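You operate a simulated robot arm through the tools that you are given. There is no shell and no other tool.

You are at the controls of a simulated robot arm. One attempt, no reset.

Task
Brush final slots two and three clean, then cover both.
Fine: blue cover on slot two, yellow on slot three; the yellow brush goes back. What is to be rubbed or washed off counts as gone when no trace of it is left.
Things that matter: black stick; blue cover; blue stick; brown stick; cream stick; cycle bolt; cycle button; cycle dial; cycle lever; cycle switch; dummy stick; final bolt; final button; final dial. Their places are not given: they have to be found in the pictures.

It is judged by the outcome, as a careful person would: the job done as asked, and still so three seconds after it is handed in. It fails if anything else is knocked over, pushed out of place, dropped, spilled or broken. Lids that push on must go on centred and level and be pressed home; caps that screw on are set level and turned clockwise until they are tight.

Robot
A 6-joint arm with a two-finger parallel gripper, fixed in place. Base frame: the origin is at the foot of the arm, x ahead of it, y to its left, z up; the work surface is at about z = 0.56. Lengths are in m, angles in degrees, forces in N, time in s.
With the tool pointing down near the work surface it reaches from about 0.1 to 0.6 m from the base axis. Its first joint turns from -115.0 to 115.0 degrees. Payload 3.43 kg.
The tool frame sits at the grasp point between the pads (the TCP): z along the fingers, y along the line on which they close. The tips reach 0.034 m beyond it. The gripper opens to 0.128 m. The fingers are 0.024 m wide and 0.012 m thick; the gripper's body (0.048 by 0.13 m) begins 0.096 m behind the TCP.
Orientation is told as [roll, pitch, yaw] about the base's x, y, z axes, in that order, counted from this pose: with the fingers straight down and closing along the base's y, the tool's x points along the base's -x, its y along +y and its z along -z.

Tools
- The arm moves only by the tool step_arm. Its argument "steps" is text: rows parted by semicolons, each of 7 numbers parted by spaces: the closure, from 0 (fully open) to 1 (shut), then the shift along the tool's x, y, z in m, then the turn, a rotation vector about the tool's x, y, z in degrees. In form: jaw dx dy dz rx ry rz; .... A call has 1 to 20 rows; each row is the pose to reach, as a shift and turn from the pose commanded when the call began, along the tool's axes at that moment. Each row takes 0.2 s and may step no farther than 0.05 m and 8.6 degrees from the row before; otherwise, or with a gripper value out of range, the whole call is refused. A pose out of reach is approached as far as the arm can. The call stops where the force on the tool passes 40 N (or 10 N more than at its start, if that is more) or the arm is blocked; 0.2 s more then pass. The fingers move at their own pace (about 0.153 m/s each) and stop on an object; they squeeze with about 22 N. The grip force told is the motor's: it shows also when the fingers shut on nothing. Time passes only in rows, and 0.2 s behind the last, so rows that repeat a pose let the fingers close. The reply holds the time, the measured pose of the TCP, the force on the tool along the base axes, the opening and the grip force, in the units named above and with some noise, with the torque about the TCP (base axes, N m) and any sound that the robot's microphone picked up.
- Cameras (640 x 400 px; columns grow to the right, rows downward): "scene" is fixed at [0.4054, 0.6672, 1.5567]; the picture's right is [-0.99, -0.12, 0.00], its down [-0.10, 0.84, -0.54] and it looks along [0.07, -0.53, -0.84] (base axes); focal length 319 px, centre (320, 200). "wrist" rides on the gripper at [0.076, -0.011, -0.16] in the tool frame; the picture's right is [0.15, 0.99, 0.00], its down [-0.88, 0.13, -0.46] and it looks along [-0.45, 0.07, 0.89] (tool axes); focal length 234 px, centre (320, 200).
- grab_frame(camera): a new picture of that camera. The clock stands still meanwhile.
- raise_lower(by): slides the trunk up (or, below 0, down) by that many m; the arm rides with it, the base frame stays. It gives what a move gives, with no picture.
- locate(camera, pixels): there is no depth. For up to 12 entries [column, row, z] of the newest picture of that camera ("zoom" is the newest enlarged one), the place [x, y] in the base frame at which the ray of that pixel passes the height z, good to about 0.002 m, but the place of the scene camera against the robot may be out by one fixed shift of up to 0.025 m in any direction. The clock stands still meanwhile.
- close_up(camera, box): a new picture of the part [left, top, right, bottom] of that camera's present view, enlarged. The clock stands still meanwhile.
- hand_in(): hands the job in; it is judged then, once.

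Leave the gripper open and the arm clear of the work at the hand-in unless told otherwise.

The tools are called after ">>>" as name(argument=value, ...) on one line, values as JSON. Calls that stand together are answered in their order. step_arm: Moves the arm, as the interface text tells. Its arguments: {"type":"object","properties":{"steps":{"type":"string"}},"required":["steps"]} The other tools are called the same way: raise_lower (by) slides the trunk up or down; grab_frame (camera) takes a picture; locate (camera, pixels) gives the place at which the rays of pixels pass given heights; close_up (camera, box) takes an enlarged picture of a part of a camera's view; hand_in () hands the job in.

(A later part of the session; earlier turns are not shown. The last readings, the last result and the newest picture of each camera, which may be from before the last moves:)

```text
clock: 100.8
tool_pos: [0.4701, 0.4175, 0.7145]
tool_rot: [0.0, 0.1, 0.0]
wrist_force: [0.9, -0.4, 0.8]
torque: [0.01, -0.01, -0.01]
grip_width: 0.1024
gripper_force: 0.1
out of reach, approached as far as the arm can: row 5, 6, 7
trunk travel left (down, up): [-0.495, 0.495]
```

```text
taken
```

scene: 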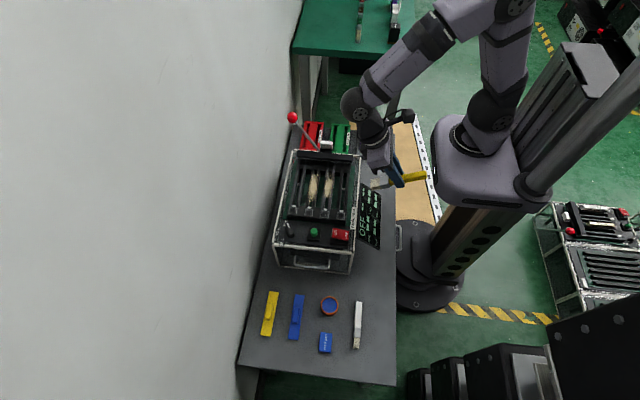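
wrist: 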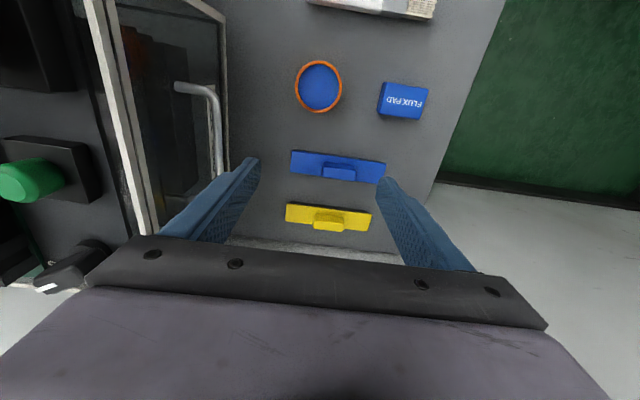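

Reach limit is r≈0.629 at this arm height, so I'll use a tilt of the tool: about 15° for blue, 35° for yellow. I zoom in on both covers to measure them.

>>> close_up(camera="wrist", box=[270, 135, 400, 245])

```text
3.64 times, centred on (335, 190) of wrist
```

zoom: 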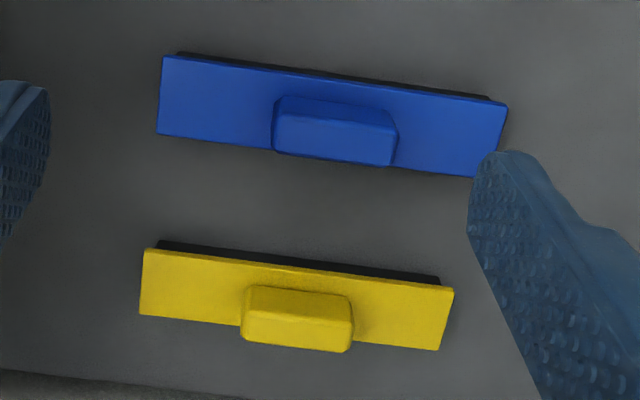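

Locating plate corners and handle corners of both covers at assumed heights.

>>> locate(camera="zoom", pixels=[[163, 56, 0.57], [508, 104, 0.57], [158, 134, 0.57], [275, 118, 0.59], [397, 130, 0.59], [392, 165, 0.59], [275, 152, 0.59], [145, 249, 0.57], [453, 290, 0.57], [439, 351, 0.57], [140, 315, 0.57], [297, 330, 0.59]])

```text
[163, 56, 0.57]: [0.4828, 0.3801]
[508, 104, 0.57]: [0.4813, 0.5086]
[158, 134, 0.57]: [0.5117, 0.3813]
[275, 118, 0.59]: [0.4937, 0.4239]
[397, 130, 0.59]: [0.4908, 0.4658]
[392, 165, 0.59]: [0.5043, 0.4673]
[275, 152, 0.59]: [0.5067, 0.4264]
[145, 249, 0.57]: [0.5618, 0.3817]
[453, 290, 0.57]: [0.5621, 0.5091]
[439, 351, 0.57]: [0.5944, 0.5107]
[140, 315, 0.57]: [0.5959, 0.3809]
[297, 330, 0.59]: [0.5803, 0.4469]
```

Blue cover: handle centre about (0.4955, 0.4445), handle about 42×16 mm along y. I tilt the tool 15° outward and move to above it, fingers open to 70 mm, at z≈0.66.

>>> step_arm(steps="0.45 0 0.009 0 0 -5 0; 0.45 -0.006 0.018 0.015 0 -10 0; 0.45 -0.012 0.027 0.03 0 -15 0; 0.45 -0.018 0.027 0.045 0 -15 0; 0.45 -0.018 0.027 0.045 0 -15 0")

>>> grab_frame(camera="wrist")

```text
clock: 102.0
tool_pos: [0.4874, 0.4428, 0.6671]
tool_rot: [0.0, -15.1, 0.1]
wrist_force: [0.3, -0.4, -0.2]
torque: [0.01, 0.03, 0.04]
grip_width: 0.0704
gripper_force: 0.0
trunk travel left (down, up): [-0.495, 0.495]
```

```text
taken
```

wrist: 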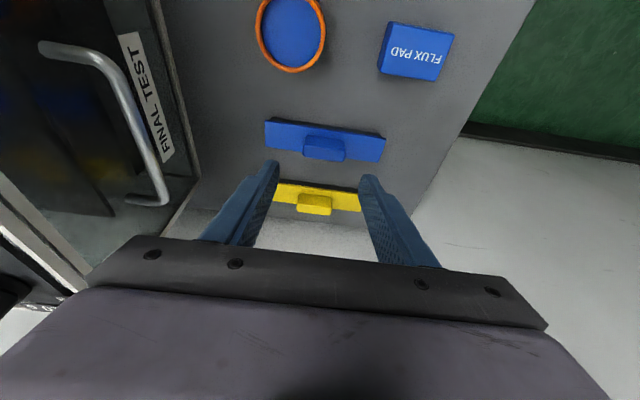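

The blue handle is at (324,150). I locate its top and the plate corners from here.

>>> close_up(camera="wrist", box=[250, 105, 400, 225])

```text
3.33 times, centred on (325, 165) of wrist
```

zoom: 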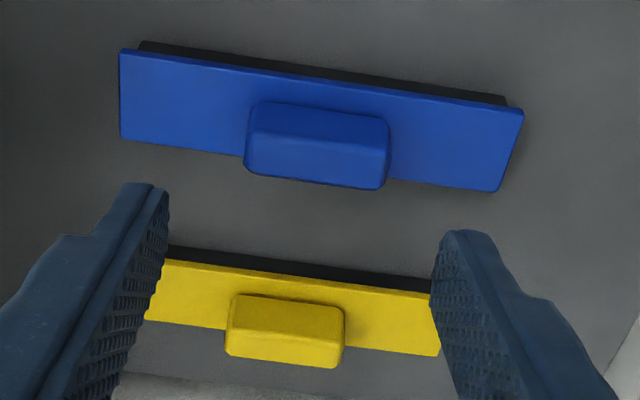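

Locating blue cover corners from this view.

>>> locate(camera="zoom", pixels=[[120, 50, 0.573], [524, 110, 0.573], [498, 191, 0.573], [121, 137, 0.573], [250, 132, 0.59], [390, 150, 0.59], [382, 188, 0.59], [246, 170, 0.59], [140, 42, 0.56], [508, 100, 0.56]])

```text
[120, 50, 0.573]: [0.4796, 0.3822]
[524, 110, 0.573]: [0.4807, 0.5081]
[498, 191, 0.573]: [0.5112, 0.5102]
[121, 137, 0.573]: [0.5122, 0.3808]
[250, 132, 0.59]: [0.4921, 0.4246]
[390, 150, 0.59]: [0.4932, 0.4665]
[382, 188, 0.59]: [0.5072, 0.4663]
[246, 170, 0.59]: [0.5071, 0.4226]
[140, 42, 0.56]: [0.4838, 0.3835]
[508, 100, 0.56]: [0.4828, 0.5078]
```

Blue cover centre is about (0.496, 0.445), plate top about z 0.573. I descend vertically to z≈0.615 with the fingers straddling the handle ends.

>>> step_arm(steps="0.45 0.004 0.0025 0.017 0 0 0; 0.45 0.008 0.0025 0.034 0 0 0; 0.45 0.0124 0.0025 0.0505 0 0 0; 0.45 0.0124 0.0025 0.0505 0 0 0")

>>> close_up(camera="wrist", box=[220, 95, 420, 245])

```text
clock: 103.0
tool_pos: [0.4881, 0.447, 0.6152]
tool_rot: [0.0, -15.0, 0.0]
wrist_force: [-0.5, -0.3, -0.4]
torque: [0.01, 0.01, -0.02]
grip_width: 0.0704
gripper_force: 0.0
trunk travel left (down, up): [-0.495, 0.495]
```

```text
2.67 times, centred on (320, 170) of wrist
```

zoom: 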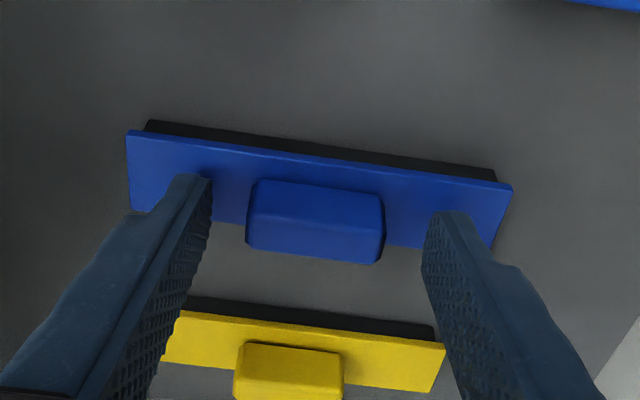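

The fingers straddle the handle evenly. I creep down 4 mm.

>>> step_arm(steps="0.45 0.0005 0 0.0019 0 0 0; 0.45 0.001 0 0.0039 0 0 0; 0.45 0.001 0 0.0039 0 0 0")

```text
clock: 103.8
tool_pos: [0.4886, 0.4466, 0.6109]
tool_rot: [0.0, -15.0, 0.0]
wrist_force: [0.3, -0.2, 0.2]
torque: [0.0, 0.0, -0.03]
grip_width: 0.0705
gripper_force: 0.1
trunk travel left (down, up): [-0.495, 0.495]
```

>>> step_arm(steps="0.45 0.0003 0 0.001 0 0 0; 0.45 0.0005 0 0.0019 0 0 0; 0.45 0.0005 0 0.0019 0 0 0")

>>> close_up(camera="wrist", box=[220, 95, 420, 245])

```text
clock: 104.6
tool_pos: [0.4875, 0.4456, 0.6103]
tool_rot: [0.1, -15.1, 0.0]
wrist_force: [-0.7, -0.4, 5.7]
torque: [-0.08, -0.01, 0.02]
grip_width: 0.0704
gripper_force: 0.1
trunk travel left (down, up): [-0.495, 0.495]
```

```text
2.67 times, centred on (320, 170) of wrist
```

zoom: 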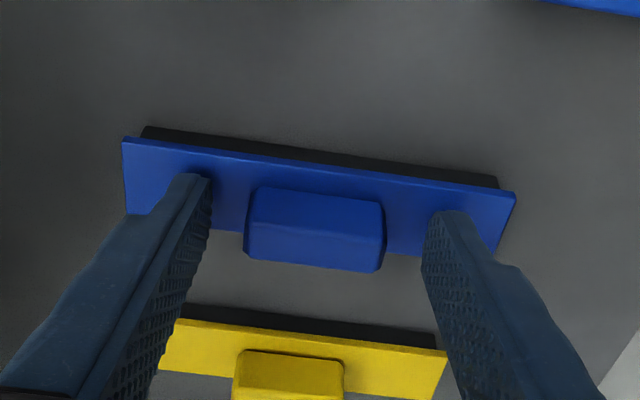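

Touching the plate (5.7 N) at TCP z 0.610, so the plate top is ≈0.574. I lift 1 mm and close on the handle ends.

>>> step_arm(steps="0.45 -0.0003 0 -0.0012 0 0 0; 0.6 -0.0003 0 -0.0012 0 0 0; 0.75 -0.0003 0 -0.0012 0 0 0; 1 -0.0003 0 -0.0012 0 0 0; 1 -0.0003 0 -0.0012 0 0 0; 1 -0.0003 0 -0.0012 0 0 0")

>>> close_up(camera="wrist", box=[220, 95, 420, 245])

```text
clock: 106.0
tool_pos: [0.4883, 0.4457, 0.6115]
tool_rot: [0.1, -15.0, 0.0]
wrist_force: [-0.2, -1.2, 4.4]
torque: [-0.05, 0.06, -0.01]
grip_width: 0.0429
gripper_force: 21.7
trunk travel left (down, up): [-0.495, 0.495]
```

```text
2.67 times, centred on (320, 170) of wrist
```

zoom: 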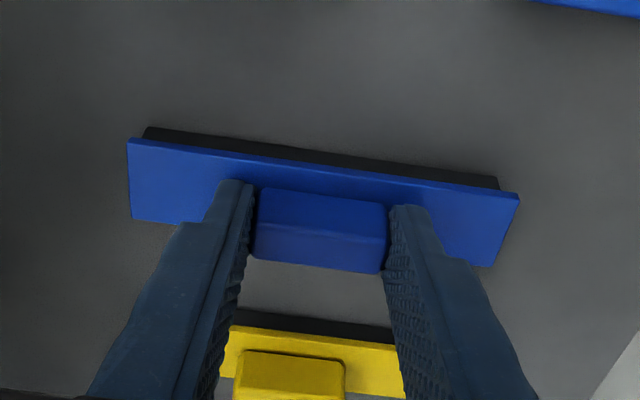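

Gripped at 42.9 mm. I lift 3 cm straight up and check that it stays level.

>>> step_arm(steps="1 -0.0013 0 -0.0048 0 0 0; 1 -0.0039 0 -0.0145 0 0 0; 1 -0.0078 0 -0.029 0 0 0; 1 -0.0078 0 -0.029 0 0 0")

>>> close_up(camera="wrist", box=[220, 95, 420, 245])

>>> close_up(camera="scene", box=[230, 220, 410, 390])

```text
clock: 107.0
tool_pos: [0.4872, 0.4468, 0.6413]
tool_rot: [0.0, -15.0, 0.0]
wrist_force: [-0.3, 0.3, -1.0]
torque: [0.02, -0.02, 0.01]
grip_width: 0.0426
gripper_force: 22.2
trunk travel left (down, up): [-0.495, 0.495]
```

```text
2.67 times, centred on (320, 170) of wrist
```

zoom: 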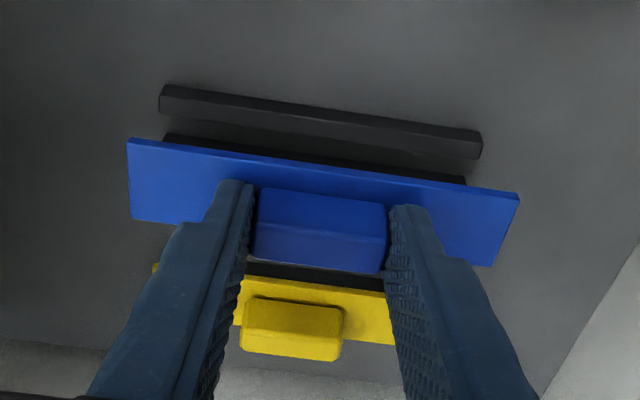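

```text
2.35 times, centred on (320, 305) of scene
```

zoom: 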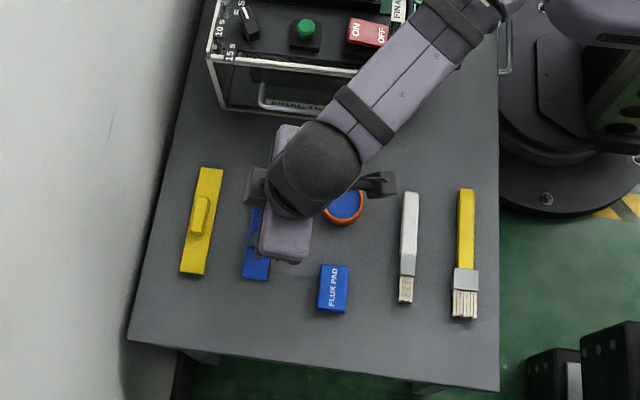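

The covers were resting on two small black support bars, which stay on the table. The cover hangs level. I measure where its plate sits relative to the TCP (plate top ≈ 0.604 now).

>>> close_up(camera="wrist", box=[250, 120, 400, 210])

>>> close_up(camera="wrist", box=[220, 95, 420, 245])

>>> locate(camera="zoom", pixels=[[127, 138, 0.604], [520, 193, 0.604], [497, 265, 0.604], [131, 218, 0.604], [258, 225, 0.625], [386, 240, 0.625], [160, 112, 0.57], [470, 158, 0.57]])

```text
4.27 times, centred on (325, 165) of wrist
```

zoom: 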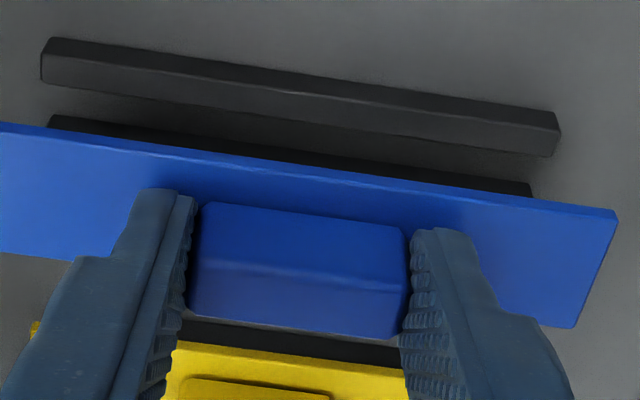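

```text
2.67 times, centred on (320, 170) of wrist
```

zoom: 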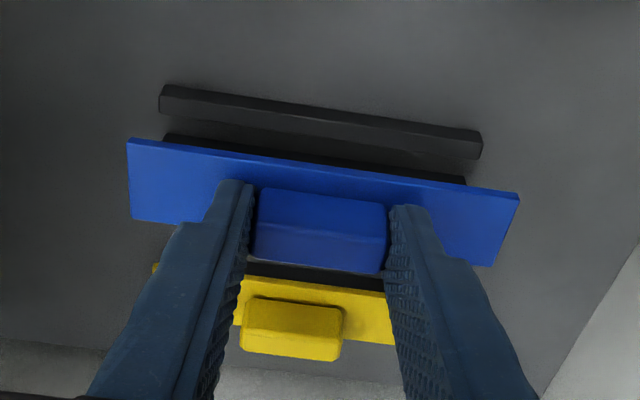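

```text
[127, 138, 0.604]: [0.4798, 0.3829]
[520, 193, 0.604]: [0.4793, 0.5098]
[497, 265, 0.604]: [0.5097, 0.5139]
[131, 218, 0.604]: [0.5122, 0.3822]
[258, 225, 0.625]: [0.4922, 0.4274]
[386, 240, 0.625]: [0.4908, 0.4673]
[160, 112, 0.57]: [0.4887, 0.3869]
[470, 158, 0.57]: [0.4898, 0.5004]
```

The held plate's centre is at TCP + (0.008, 0.000), aligned with y. I raise the trunk 0.25 m and carry it beyond the slots to (0.53, 0.11, 0.87), from where the wrist camera can look straight down on slot two in the upper picture rows.

>>> raise_lower(by=0.25)

>>> step_arm(steps="1 -0.0045 -0.042 0.0038 0 0 0; 1 -0.009 -0.084 0.0076 0 0 0; 1 -0.0136 -0.126 0.0114 0 0 0; 1 -0.018 -0.168 0.0152 0 0 0; 1 -0.0227 -0.21 0.019 0 0 0; 1 -0.0272 -0.252 0.0228 0 0 0; 1 -0.0318 -0.295 0.0266 0 0 0; 1 -0.0363 -0.337 0.0304 0 0 0; 1 -0.0363 -0.337 0.0304 0 0 0")

>>> grab_frame(camera="wrist")

>>> grab_frame(camera="scene")

```text
clock: 109.6
tool_pos: [0.4874, 0.4469, 0.8912]
tool_rot: [0.0, -15.1, -0.1]
wrist_force: [0.2, -0.6, -0.2]
torque: [-0.01, 0.01, 0.01]
grip_width: 0.0429
gripper_force: 22.0
trunk travel left (down, up): [-0.745, 0.245]
```

```text
clock: 111.6
tool_pos: [0.5337, 0.1089, 0.8682]
tool_rot: [0.0, -15.0, 0.0]
wrist_force: [0.6, 0.4, -1.2]
torque: [0.0, -0.01, 0.01]
grip_width: 0.0427
gripper_force: 22.3
trunk travel left (down, up): [-0.745, 0.245]
```

```text
taken
```

wrist: 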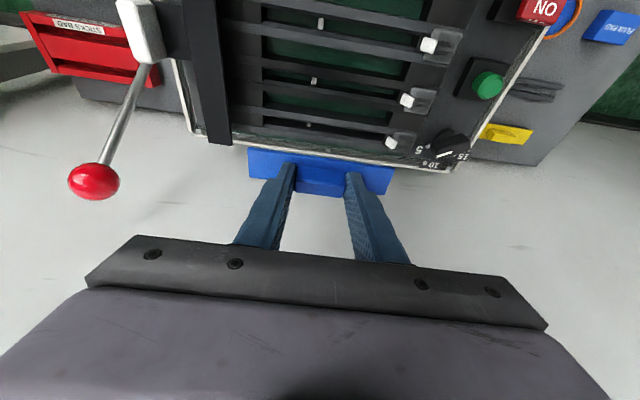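

```text
taken
```

scene: 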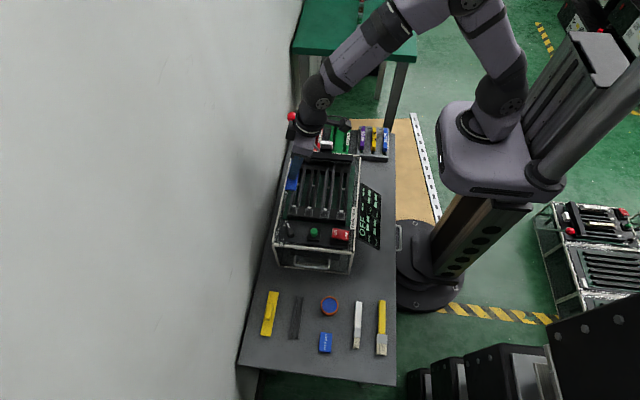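

Good view: slot two (latch at (429,45)) and slot three (latch at (407,100)) are clearly visible. I zoom for precise rail lines.

>>> close_up(camera="wrist", box=[220, 0, 350, 80])

>>> close_up(camera="wrist", box=[340, 0, 470, 150])

>>> close_up(camera="wrist", box=[220, 0, 480, 162])

```text
4.92 times, centred on (285, 40) of wrist
```

zoom: 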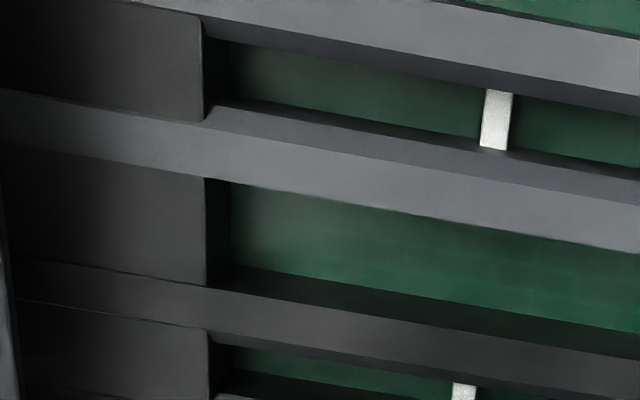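

```text
2.67 times, centred on (405, 75) of wrist
```

zoom: 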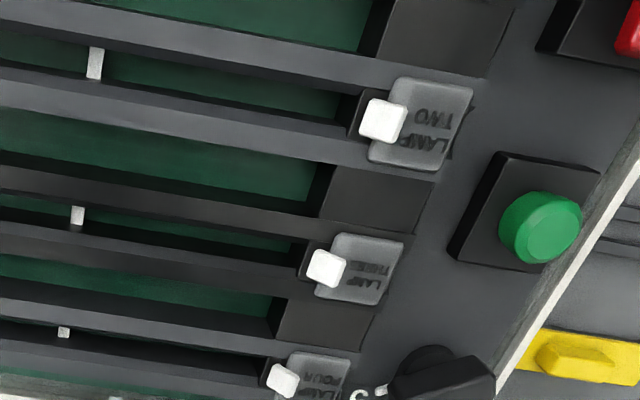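

```text
2.46 times, centred on (350, 81) of wrist
```

zoom: 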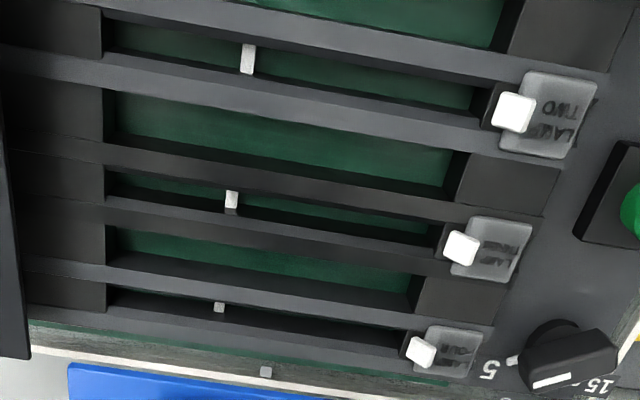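

Locating rail edges, channel ends, ticks and latches of slots two and three from this near view.

>>> locate(camera="wrist", pixels=[[261.2, 2.8, 0.752], [261.6, 23.7, 0.752], [261.6, 35.9, 0.752], [350, 7.1, 0.752], [350, 18.7, 0.752], [350, 40, 0.752], [350, 50.2, 0.752], [320.8, 23.7, 0.745], [428.5, 45, 0.766], [407, 100, 0.766], [314, 80, 0.745], [391, 142, 0.766]])

>>> locate(camera="zoom", pixels=[[103, 12, 0.752], [105, 155, 0.752], [107, 205, 0.752], [108, 170, 0.752], [487, 98, 0.752], [445, 238, 0.752], [590, 75, 0.77], [500, 155, 0.77], [525, 225, 0.77], [452, 275, 0.77], [30, 355, 0.78], [68, 370, 0.83]])

```text
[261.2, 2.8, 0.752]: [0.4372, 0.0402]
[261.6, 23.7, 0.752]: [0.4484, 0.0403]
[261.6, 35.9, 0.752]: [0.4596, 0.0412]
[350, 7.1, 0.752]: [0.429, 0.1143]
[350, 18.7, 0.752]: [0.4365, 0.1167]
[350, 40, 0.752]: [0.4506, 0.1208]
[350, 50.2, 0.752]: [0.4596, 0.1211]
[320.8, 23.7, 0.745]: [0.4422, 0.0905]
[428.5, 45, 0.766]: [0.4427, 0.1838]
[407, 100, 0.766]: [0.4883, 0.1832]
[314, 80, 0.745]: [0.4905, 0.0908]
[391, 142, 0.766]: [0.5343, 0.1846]
```

```text
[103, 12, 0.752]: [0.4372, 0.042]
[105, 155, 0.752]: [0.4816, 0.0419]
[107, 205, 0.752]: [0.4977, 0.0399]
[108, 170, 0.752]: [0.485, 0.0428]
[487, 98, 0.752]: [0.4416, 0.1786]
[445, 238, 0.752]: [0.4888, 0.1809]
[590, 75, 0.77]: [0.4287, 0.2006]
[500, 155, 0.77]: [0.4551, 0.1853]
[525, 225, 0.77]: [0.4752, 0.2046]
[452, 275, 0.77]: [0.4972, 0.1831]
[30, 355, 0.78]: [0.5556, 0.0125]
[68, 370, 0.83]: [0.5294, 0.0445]
```

Slot two's channel is centred at x≈0.443 between rails 0.429–0.4596, running y 0.041–0.178, so the cover centre goes to (0.4435, 0.110), i.e. TCP (0.4354, 0.110). I move above it and down to z≈0.83.

>>> step_arm(steps="1 0.032 0.0005 -0.0085 0 0 0; 1 0.064 0.001 -0.017 0 0 0; 1 0.0949 0.0011 -0.0254 0 0 0; 1 0.1 0.0011 -0.007 0 0 0; 1 0.1048 0.0011 0.0115 0 0 0; 1 0.1048 0.0011 0.0115 0 0 0")

>>> grab_frame(camera="wrist")

>>> close_up(camera="scene", box=[280, 140, 380, 225])

```text
clock: 113.0
tool_pos: [0.4343, 0.1122, 0.8315]
tool_rot: [0.0, -15.0, 0.0]
wrist_force: [0.3, 1.0, -1.3]
torque: [0.01, 0.01, 0.04]
grip_width: 0.0426
gripper_force: 22.4
trunk travel left (down, up): [-0.745, 0.245]
```

```text
taken
```

wrist: 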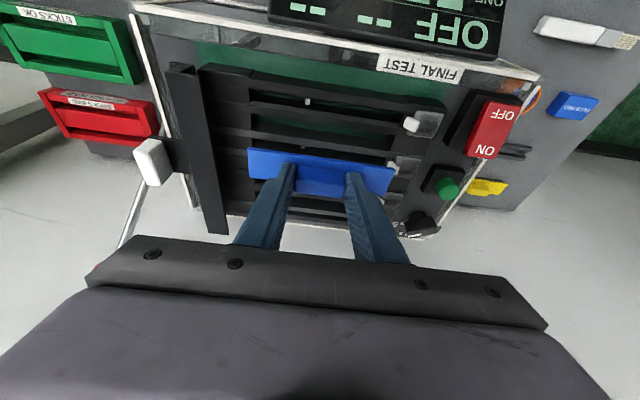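

```text
4.71 times, centred on (330, 182) of scene
```

zoom: 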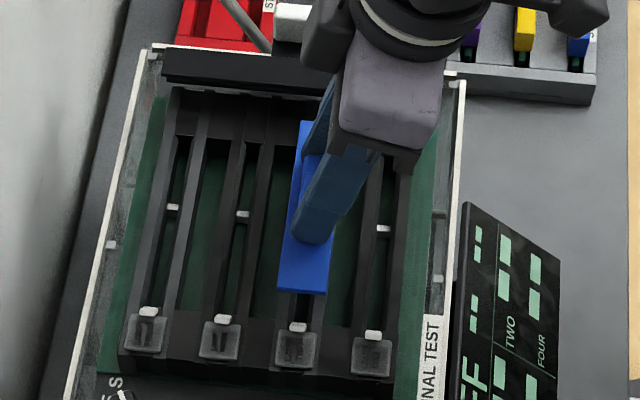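

The cover hovers over slot two. I shift 3 mm in −y to stay clear of the latch, 1 mm in +x, and go down to TCP z≈0.812, then compare edges in the pictures.

>>> step_arm(steps="1 0.0013 -0.0015 0.0064 0 0 0; 1 0.0027 -0.003 0.0128 0 0 0; 1 0.004 -0.003 0.0191 0 0 0; 1 0.004 -0.003 0.0191 0 0 0")

>>> close_up(camera="wrist", box=[220, 70, 440, 230])

>>> close_up(camera="scene", box=[295, 160, 355, 215])

```text
clock: 114.0
tool_pos: [0.4348, 0.1085, 0.8136]
tool_rot: [0.1, -15.0, 0.0]
wrist_force: [0.0, 0.0, -0.8]
torque: [-0.02, -0.01, 0.01]
grip_width: 0.0428
gripper_force: 22.0
trunk travel left (down, up): [-0.745, 0.245]
```

```text
2.50 times, centred on (330, 150) of wrist
```

zoom: 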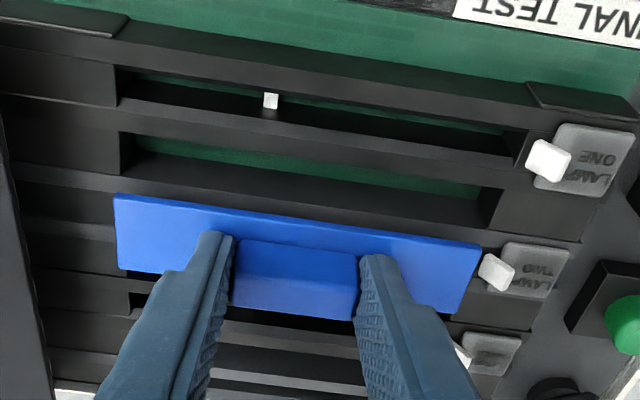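

```text
7.27 times, centred on (325, 188) of scene
```

zoom: 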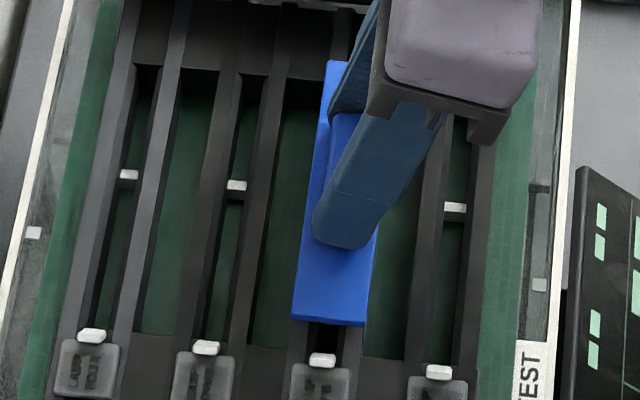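

Plate edges line up with slot two's outer rails in both views. I lower slowly towards z≈0.802.

>>> step_arm(steps="1 0.001 0 0.0037 0 0 0; 1 0.002 0 0.0074 0 0 0; 1 0.003 0 0.0111 0 0 0; 1 0.003 0 0.0111 0 0 0")

>>> close_up(camera="scene", box=[305, 185, 350, 215])

```text
clock: 115.0
tool_pos: [0.4341, 0.1087, 0.8032]
tool_rot: [-0.1, -15.0, 0.0]
wrist_force: [0.6, 0.0, -0.7]
torque: [-0.02, -0.01, -0.01]
grip_width: 0.0427
gripper_force: 21.8
trunk travel left (down, up): [-0.745, 0.245]
```

```text
13.33 times, centred on (328, 200) of scene
```

zoom: 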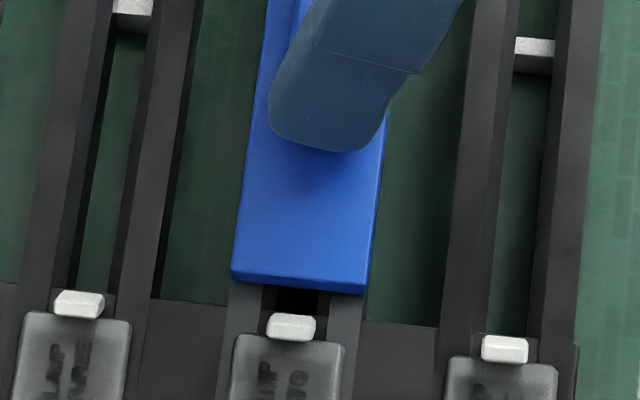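

The plate end (columns 231–368) matches the rails' outer edges (229–366) within about half a millimetre. I lower on in small steps until contact.

>>> step_arm(steps="1 0.0003 0 0.001 0 0 0; 1 0.0005 0 0.0019 0 0 0; 1 0.0008 0 0.0029 0 0 0; 1 0.001 0 0.0039 0 0 0; 1 0.0013 0 0.0048 0 0 0; 1 0.0013 0 0.0048 0 0 0")

```text
clock: 116.4
tool_pos: [0.4338, 0.1092, 0.8008]
tool_rot: [0.2, -15.5, 0.1]
wrist_force: [-0.3, -5.2, 40.2]
torque: [-0.39, 0.12, -0.02]
grip_width: 0.0429
gripper_force: 21.4
trunk travel left (down, up): [-0.745, 0.245]
```

It stopped at 40 N at TCP z 0.801. I look at how the cover sits.

>>> close_up(camera="scene", box=[305, 185, 350, 215])

>>> close_up(camera="wrist", box=[220, 70, 440, 230])

```text
13.33 times, centred on (328, 200) of scene
```

zoom: 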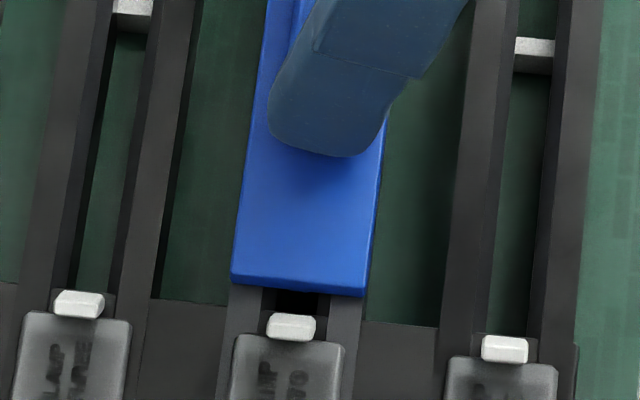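

```text
2.50 times, centred on (330, 150) of wrist
```

zoom: 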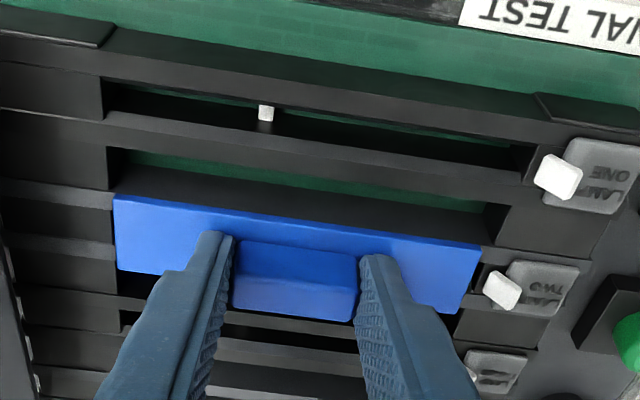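

I zoom on both plate ends to see whether it rests flush on the rails.

>>> close_up(camera="wrist", box=[222, 125, 302, 185])

>>> close_up(camera="wrist", box=[340, 145, 420, 205])

```text
6.67 times, centred on (262, 155) of wrist
```

zoom: 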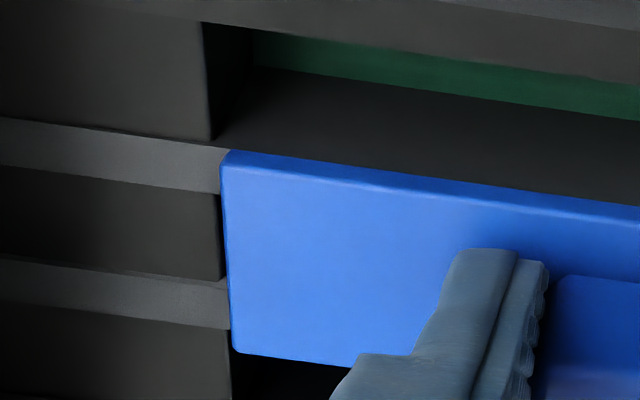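

```text
6.67 times, centred on (380, 175) of wrist
```

zoom: 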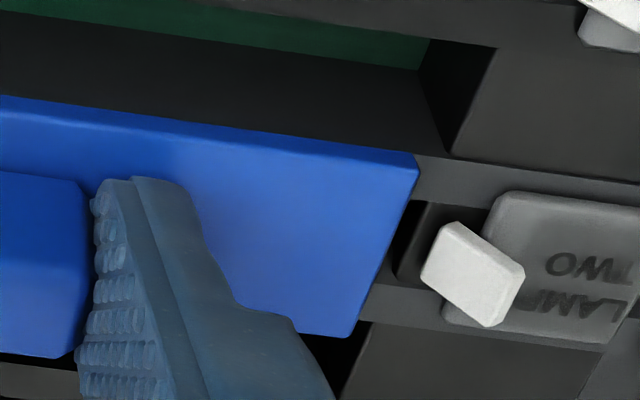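

The plate's lower edge coincides with the rail's outer edge at both sides, so it lies flat on slot two's rails, centred and level. I ease the pressure before opening.

>>> step_arm(steps="1 -0.0002 0 -0.0007 0 0 0; 1 -0.0002 0 -0.0007 0 0 0")

```text
clock: 117.0
tool_pos: [0.434, 0.1095, 0.8015]
tool_rot: [0.2, -15.4, 0.0]
wrist_force: [2.1, -1.5, 36.6]
torque: [-0.21, 0.02, 0.02]
grip_width: 0.0427
gripper_force: 21.9
trunk travel left (down, up): [-0.745, 0.245]
```

>>> step_arm(steps="1 -0.0003 0 -0.001 0 0 0; 1 -0.0005 0 -0.0018 0 0 0; 1 -0.0005 0 -0.0018 0 0 0")

```text
clock: 117.8
tool_pos: [0.4335, 0.1085, 0.8017]
tool_rot: [0.1, -15.2, 0.0]
wrist_force: [4.3, 5.3, 20.1]
torque: [0.2, -0.13, 0.01]
grip_width: 0.0426
gripper_force: 21.9
trunk travel left (down, up): [-0.745, 0.245]
```

>>> step_arm(steps="1 -0.0003 0 -0.0012 0 0 0; 1 -0.0003 0 -0.0012 0 0 0")

```text
clock: 118.4
tool_pos: [0.4329, 0.1073, 0.8021]
tool_rot: [-0.1, -15.0, -0.1]
wrist_force: [3.5, 0.5, 9.4]
torque: [0.18, -0.11, -0.06]
grip_width: 0.0426
gripper_force: 22.3
trunk travel left (down, up): [-0.745, 0.245]
```

Force is down to 9 N. I open the fingers to 70 mm, then rise straight up.

>>> step_arm(steps="0.6 -0.0001 0 -0.0004 0 0 0; 0.45 -0.0001 0 -0.0004 0 0 0; 0.45 -0.0003 0 -0.001 0 0 0; 0.45 -0.0016 0 -0.0058 0 0 0; 0.45 -0.0052 0 -0.0193 0 0 0; 0.45 -0.0104 0 -0.0386 0 0 0; 0.45 -0.0155 0 -0.058 0 0 0; 0.45 -0.0155 0 -0.058 0 0 0")

>>> close_up(camera="wrist", box=[200, 60, 440, 220])

>>> close_up(camera="scene", box=[280, 140, 380, 225])

```text
clock: 120.2
tool_pos: [0.4344, 0.1083, 0.862]
tool_rot: [0.0, -15.0, 0.0]
wrist_force: [0.4, 0.5, 0.6]
torque: [-0.01, 0.02, 0.01]
grip_width: 0.0706
gripper_force: 0.0
trunk travel left (down, up): [-0.745, 0.245]
```

```text
2.50 times, centred on (320, 140) of wrist
```

zoom: 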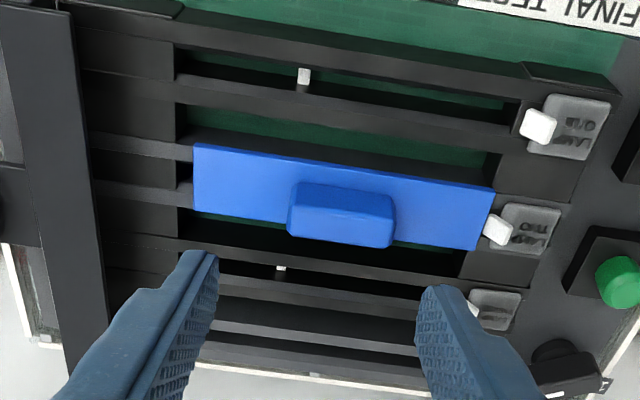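

```text
4.71 times, centred on (330, 182) of scene
```

zoom: 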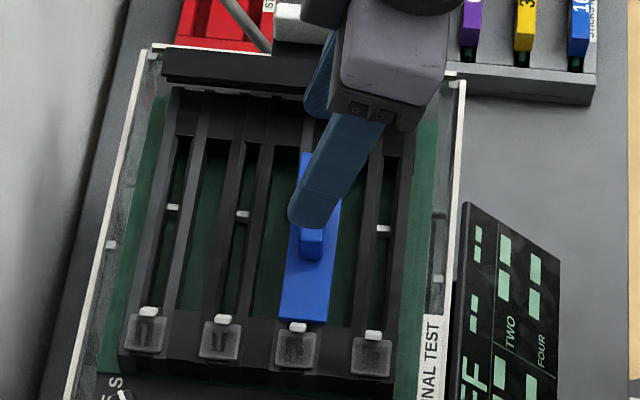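

The cover is released. I zoom in to check its seat and its gap to the latch.

>>> close_up(camera="scene", box=[305, 185, 350, 215])

>>> close_up(camera="wrist", box=[250, 110, 330, 170])

>>> close_up(camera="wrist", box=[340, 130, 420, 190])

```text
13.33 times, centred on (328, 200) of scene
```

zoom: 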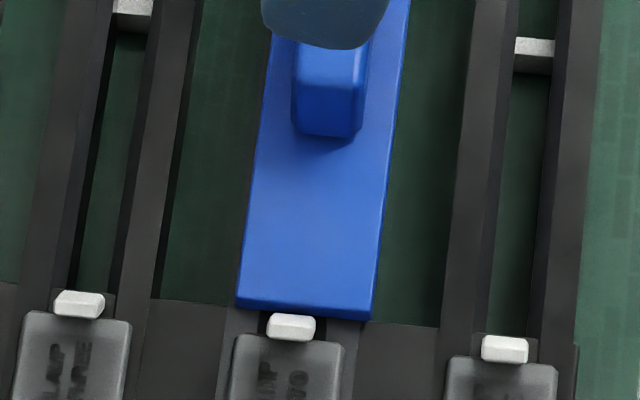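

```text
6.67 times, centred on (290, 140) of wrist
```

zoom: 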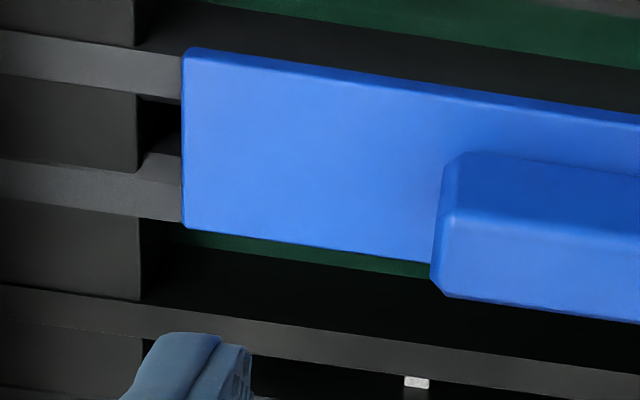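

```text
6.67 times, centred on (380, 160) of wrist
```

zoom: 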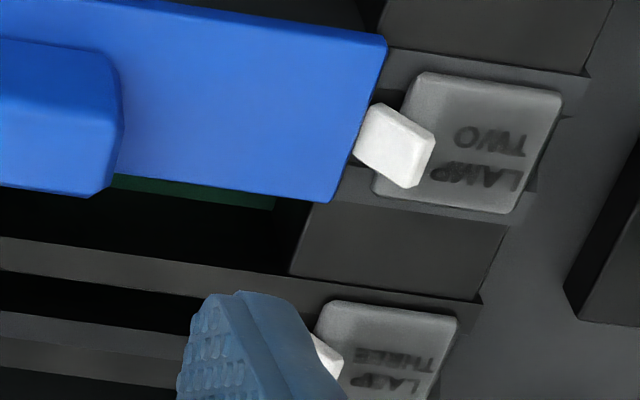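

The cover seems to have slid a few millimetres towards the latch while the fingers opened. I measure its corners and the channel ends.

>>> grab_frame(camera="wrist")

>>> locate(camera="wrist", pixels=[[390.0, 135.7, 0.759], [381.5, 160, 0.759], [269.9, 117.5, 0.759], [269.6, 144.2, 0.759], [262.3, 116.8, 0.755], [262.6, 135.5, 0.755], [386, 150, 0.766], [384, 148, 0.76], [335, 150, 0.78], [320.8, 137, 0.78]])

```text
taken
```

wrist: 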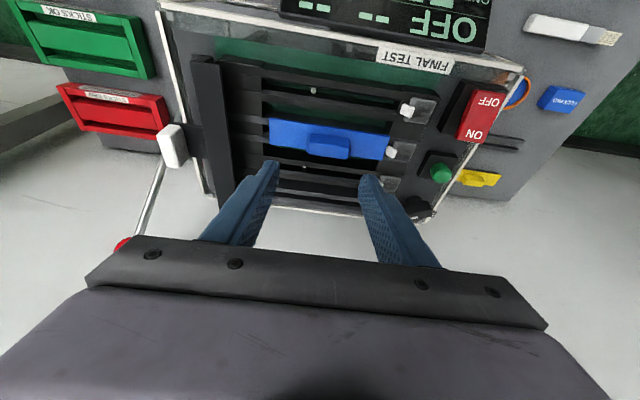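

```text
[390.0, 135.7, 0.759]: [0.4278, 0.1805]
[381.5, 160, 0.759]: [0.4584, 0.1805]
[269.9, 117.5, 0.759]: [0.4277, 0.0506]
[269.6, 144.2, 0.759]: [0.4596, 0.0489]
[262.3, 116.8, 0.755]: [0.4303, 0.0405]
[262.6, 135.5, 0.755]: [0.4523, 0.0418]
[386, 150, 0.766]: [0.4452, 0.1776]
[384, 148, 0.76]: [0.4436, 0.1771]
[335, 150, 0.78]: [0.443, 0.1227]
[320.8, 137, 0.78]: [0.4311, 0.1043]
```

The cover's centre is at (0.4435, 0.115), about 5 mm too far +y (channel centre ≈0.1095); x is right. I go down around the handle with the tips about 2 mm above the plate and close: that pushes it back to the TCP's y.

>>> step_arm(steps="0.4 0.005 0.001 0.0188 0 0 0; 0.4 0.01 0.001 0.0376 0 0 0; 0.4 0.013 0.001 0.0488 0 0 0; 0.4 0.0151 0.001 0.0565 0 0 0; 0.4 0.0151 0.001 0.0565 0 0 0")

>>> close_up(camera="wrist", box=[220, 90, 440, 230])

```text
clock: 121.4
tool_pos: [0.4344, 0.1086, 0.8027]
tool_rot: [0.1, -14.9, 0.0]
wrist_force: [-0.2, 0.6, 0.2]
torque: [0.0, -0.02, 0.02]
grip_width: 0.0768
gripper_force: 0.1
trunk travel left (down, up): [-0.745, 0.245]
```

```text
2.86 times, centred on (330, 160) of wrist
```

zoom: 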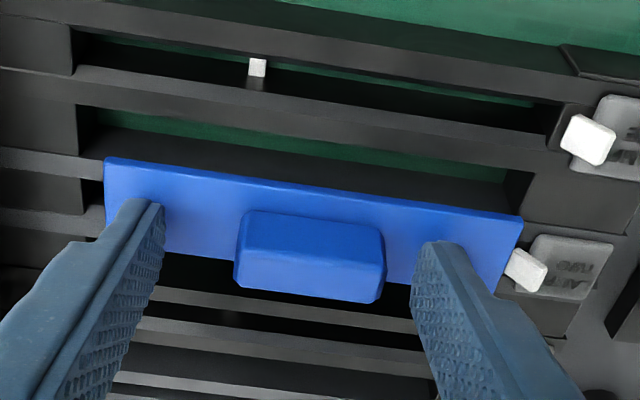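

Contact-free at z 0.803; the handle sits about 7 mm right of centre between the fingers. I close slowly to centre it.

>>> step_arm(steps="0.45 0 0 0 0 0 0; 0.5 0 0 0 0 0 0; 0.55 0 0 0 0 0 0; 0.6 0 0 0 0 0 0; 0.65 0 0 0 0 0 0; 0.7 0 0 0 0 0 0; 0.7 0 0 0 0 0 0")

>>> close_up(camera="wrist", box=[220, 90, 440, 230])

>>> close_up(camera="scene", box=[305, 185, 350, 215])

```text
clock: 123.0
tool_pos: [0.4341, 0.1103, 0.8045]
tool_rot: [-0.1, -15.0, 0.0]
wrist_force: [0.2, -0.6, -0.4]
torque: [-0.01, 0.0, 0.03]
grip_width: 0.0428
gripper_force: 21.7
trunk travel left (down, up): [-0.745, 0.245]
```

```text
2.86 times, centred on (330, 160) of wrist
```

zoom: 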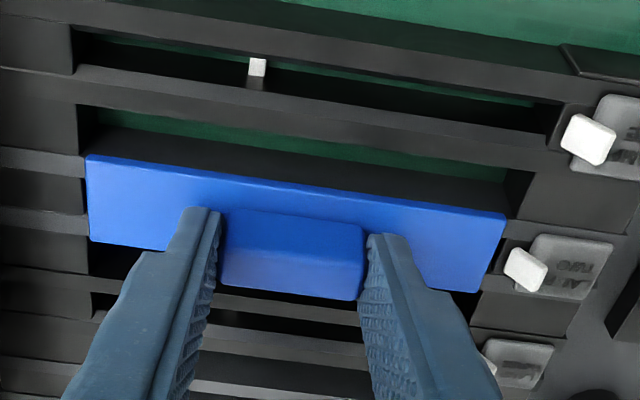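

```text
13.33 times, centred on (328, 200) of scene
```

zoom: 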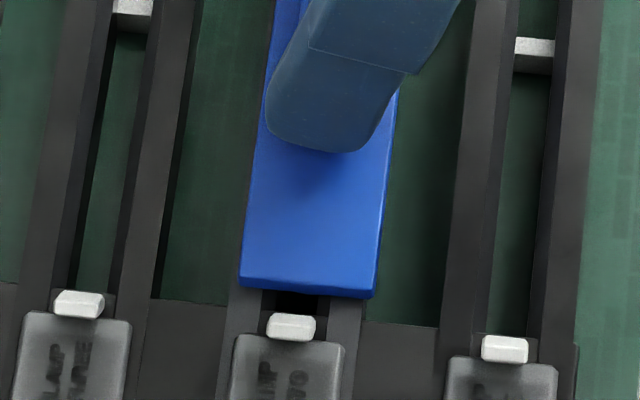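

The cover is centred in y now. In the scene view its edges (239–375) look about 8 px to the right of the rails (230–365), i.e. perhaps 2 mm too near the robot. I check in the wrist view.

>>> close_up(camera="wrist", box=[225, 125, 305, 185])

>>> close_up(camera="wrist", box=[350, 145, 430, 205])

>>> close_up(camera="scene", box=[310, 190, 340, 215])

```text
6.67 times, centred on (265, 155) of wrist
```

zoom: 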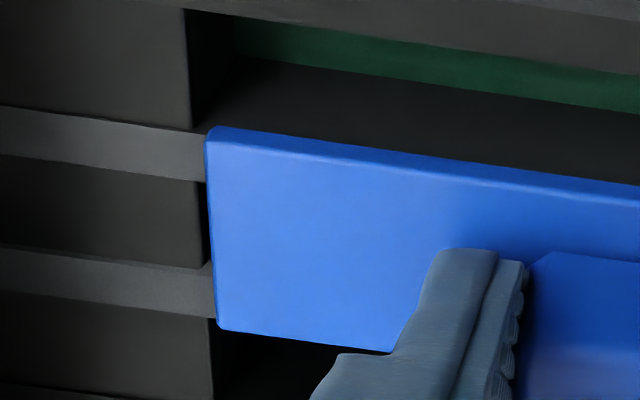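

```text
6.67 times, centred on (390, 175) of wrist
```

zoom: 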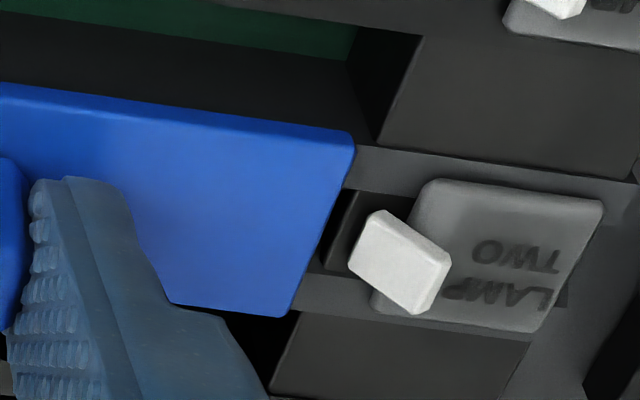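

```text
16.00 times, centred on (325, 202) of scene
```

zoom: 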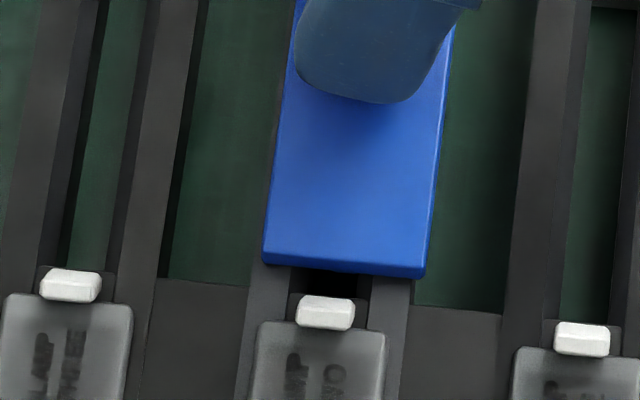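

The plate is about 1.5–2 mm too far towards the robot. With the handle gripped I slide it +x by 1.8 mm, watching the side force.

>>> step_arm(steps="0.7 -0.0009 0 0.0002 0 0 0; 0.7 -0.0017 0 0.0005 0 0 0; 0.7 -0.0017 0 0.0005 0 0 0")

>>> close_up(camera="scene", box=[310, 190, 340, 215])

>>> close_up(camera="wrist", box=[225, 125, 305, 185])

```text
clock: 123.8
tool_pos: [0.4363, 0.1082, 0.8034]
tool_rot: [0.0, -14.9, 0.0]
wrist_force: [-0.4, -0.1, 0.0]
torque: [-0.01, 0.03, -0.01]
grip_width: 0.0427
gripper_force: 22.3
trunk travel left (down, up): [-0.745, 0.245]
```

```text
16.00 times, centred on (325, 202) of scene
```

zoom: 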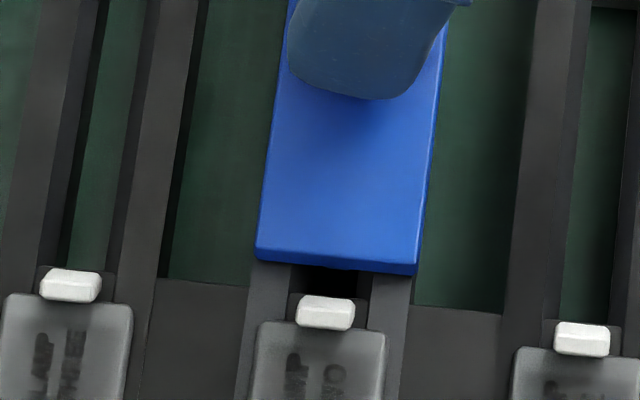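

```text
6.67 times, centred on (265, 155) of wrist
```

zoom: 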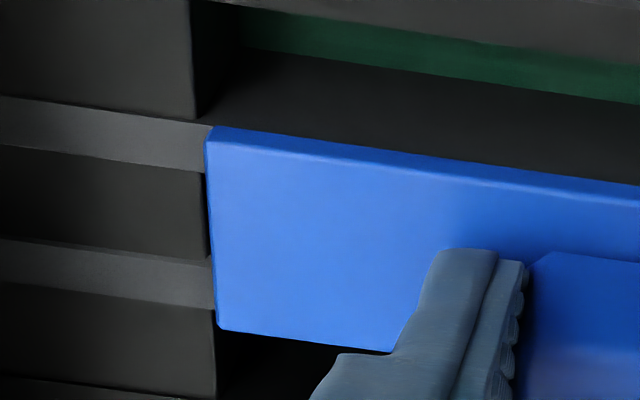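

The plate now matches the rails within about half a millimetre in both views. Before releasing I look at the stand left on the table, (295,318) in the scene, to learn what the cover's underside must be like.

>>> close_up(camera="scene", box=[250, 280, 350, 350])

>>> close_up(camera="scene", box=[280, 140, 380, 225])

```text
5.71 times, centred on (300, 315) of scene
```

zoom: 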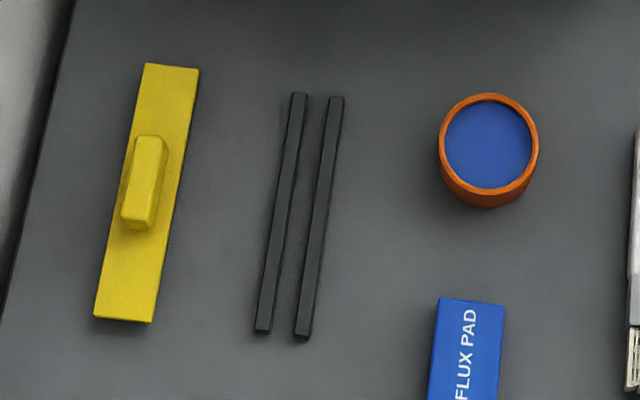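

```text
4.71 times, centred on (330, 182) of scene
```

zoom: 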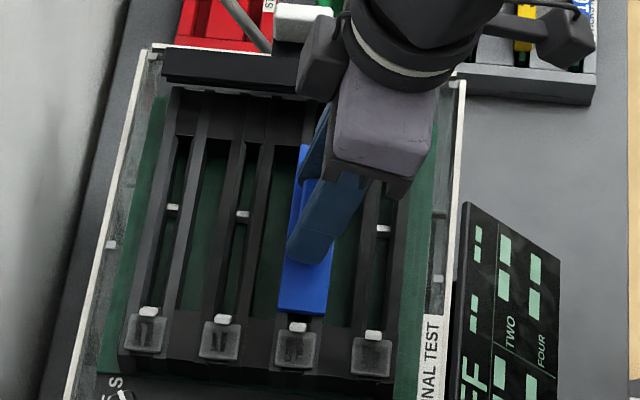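

The stand is two bars spaced like slot rails. I now press the gripped cover down gently to be sure it is home, and then bring the force back to zero before opening.

>>> step_arm(steps="0.8 0.0003 0 0.001 0 0 0; 0.8 0.0005 0 0.0019 0 0 0; 0.8 0.0008 0 0.0029 0 0 0; 0.8 0.0008 0 0.0029 0 0 0")

```text
clock: 124.8
tool_pos: [0.4358, 0.1086, 0.802]
tool_rot: [0.1, -15.3, 0.0]
wrist_force: [1.7, -5.2, 20.7]
torque: [-0.26, -0.22, -0.05]
grip_width: 0.0426
gripper_force: 22.2
trunk travel left (down, up): [-0.745, 0.245]
```

20 N and holding. A bit more, to about 35 N.

>>> step_arm(steps="0.8 0.0003 0 0.001 0 0 0; 0.8 0.0005 0 0.0017 0 0 0; 0.8 0.0005 0 0.0017 0 0 0")

>>> close_up(camera="wrist", box=[225, 125, 305, 185])

```text
clock: 125.6
tool_pos: [0.4353, 0.1088, 0.8014]
tool_rot: [0.2, -15.4, 0.0]
wrist_force: [5.3, -6.5, 34.8]
torque: [-0.38, -0.29, -0.06]
grip_width: 0.0427
gripper_force: 22.5
trunk travel left (down, up): [-0.745, 0.245]
```

```text
6.67 times, centred on (265, 155) of wrist
```

zoom: 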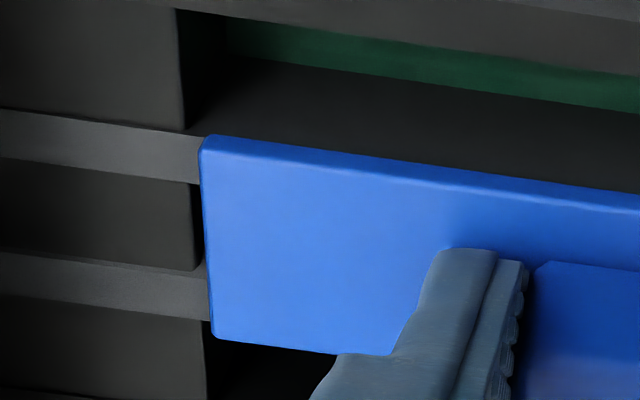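

Centred and flush at 35 N. I bring the force back to zero before opening.

>>> step_arm(steps="0.8 -0.0004 0 -0.0015 0 0 0; 0.8 -0.0009 0 -0.0031 0 0 0; 0.8 -0.0013 0 -0.0046 0 0 0; 0.8 -0.0013 0 -0.0046 0 0 0")

```text
clock: 126.6
tool_pos: [0.4342, 0.1095, 0.8023]
tool_rot: [-0.1, -14.8, 0.0]
wrist_force: [5.9, 1.4, -2.0]
torque: [0.04, -0.23, -0.03]
grip_width: 0.043
gripper_force: 21.8
trunk travel left (down, up): [-0.745, 0.245]
```

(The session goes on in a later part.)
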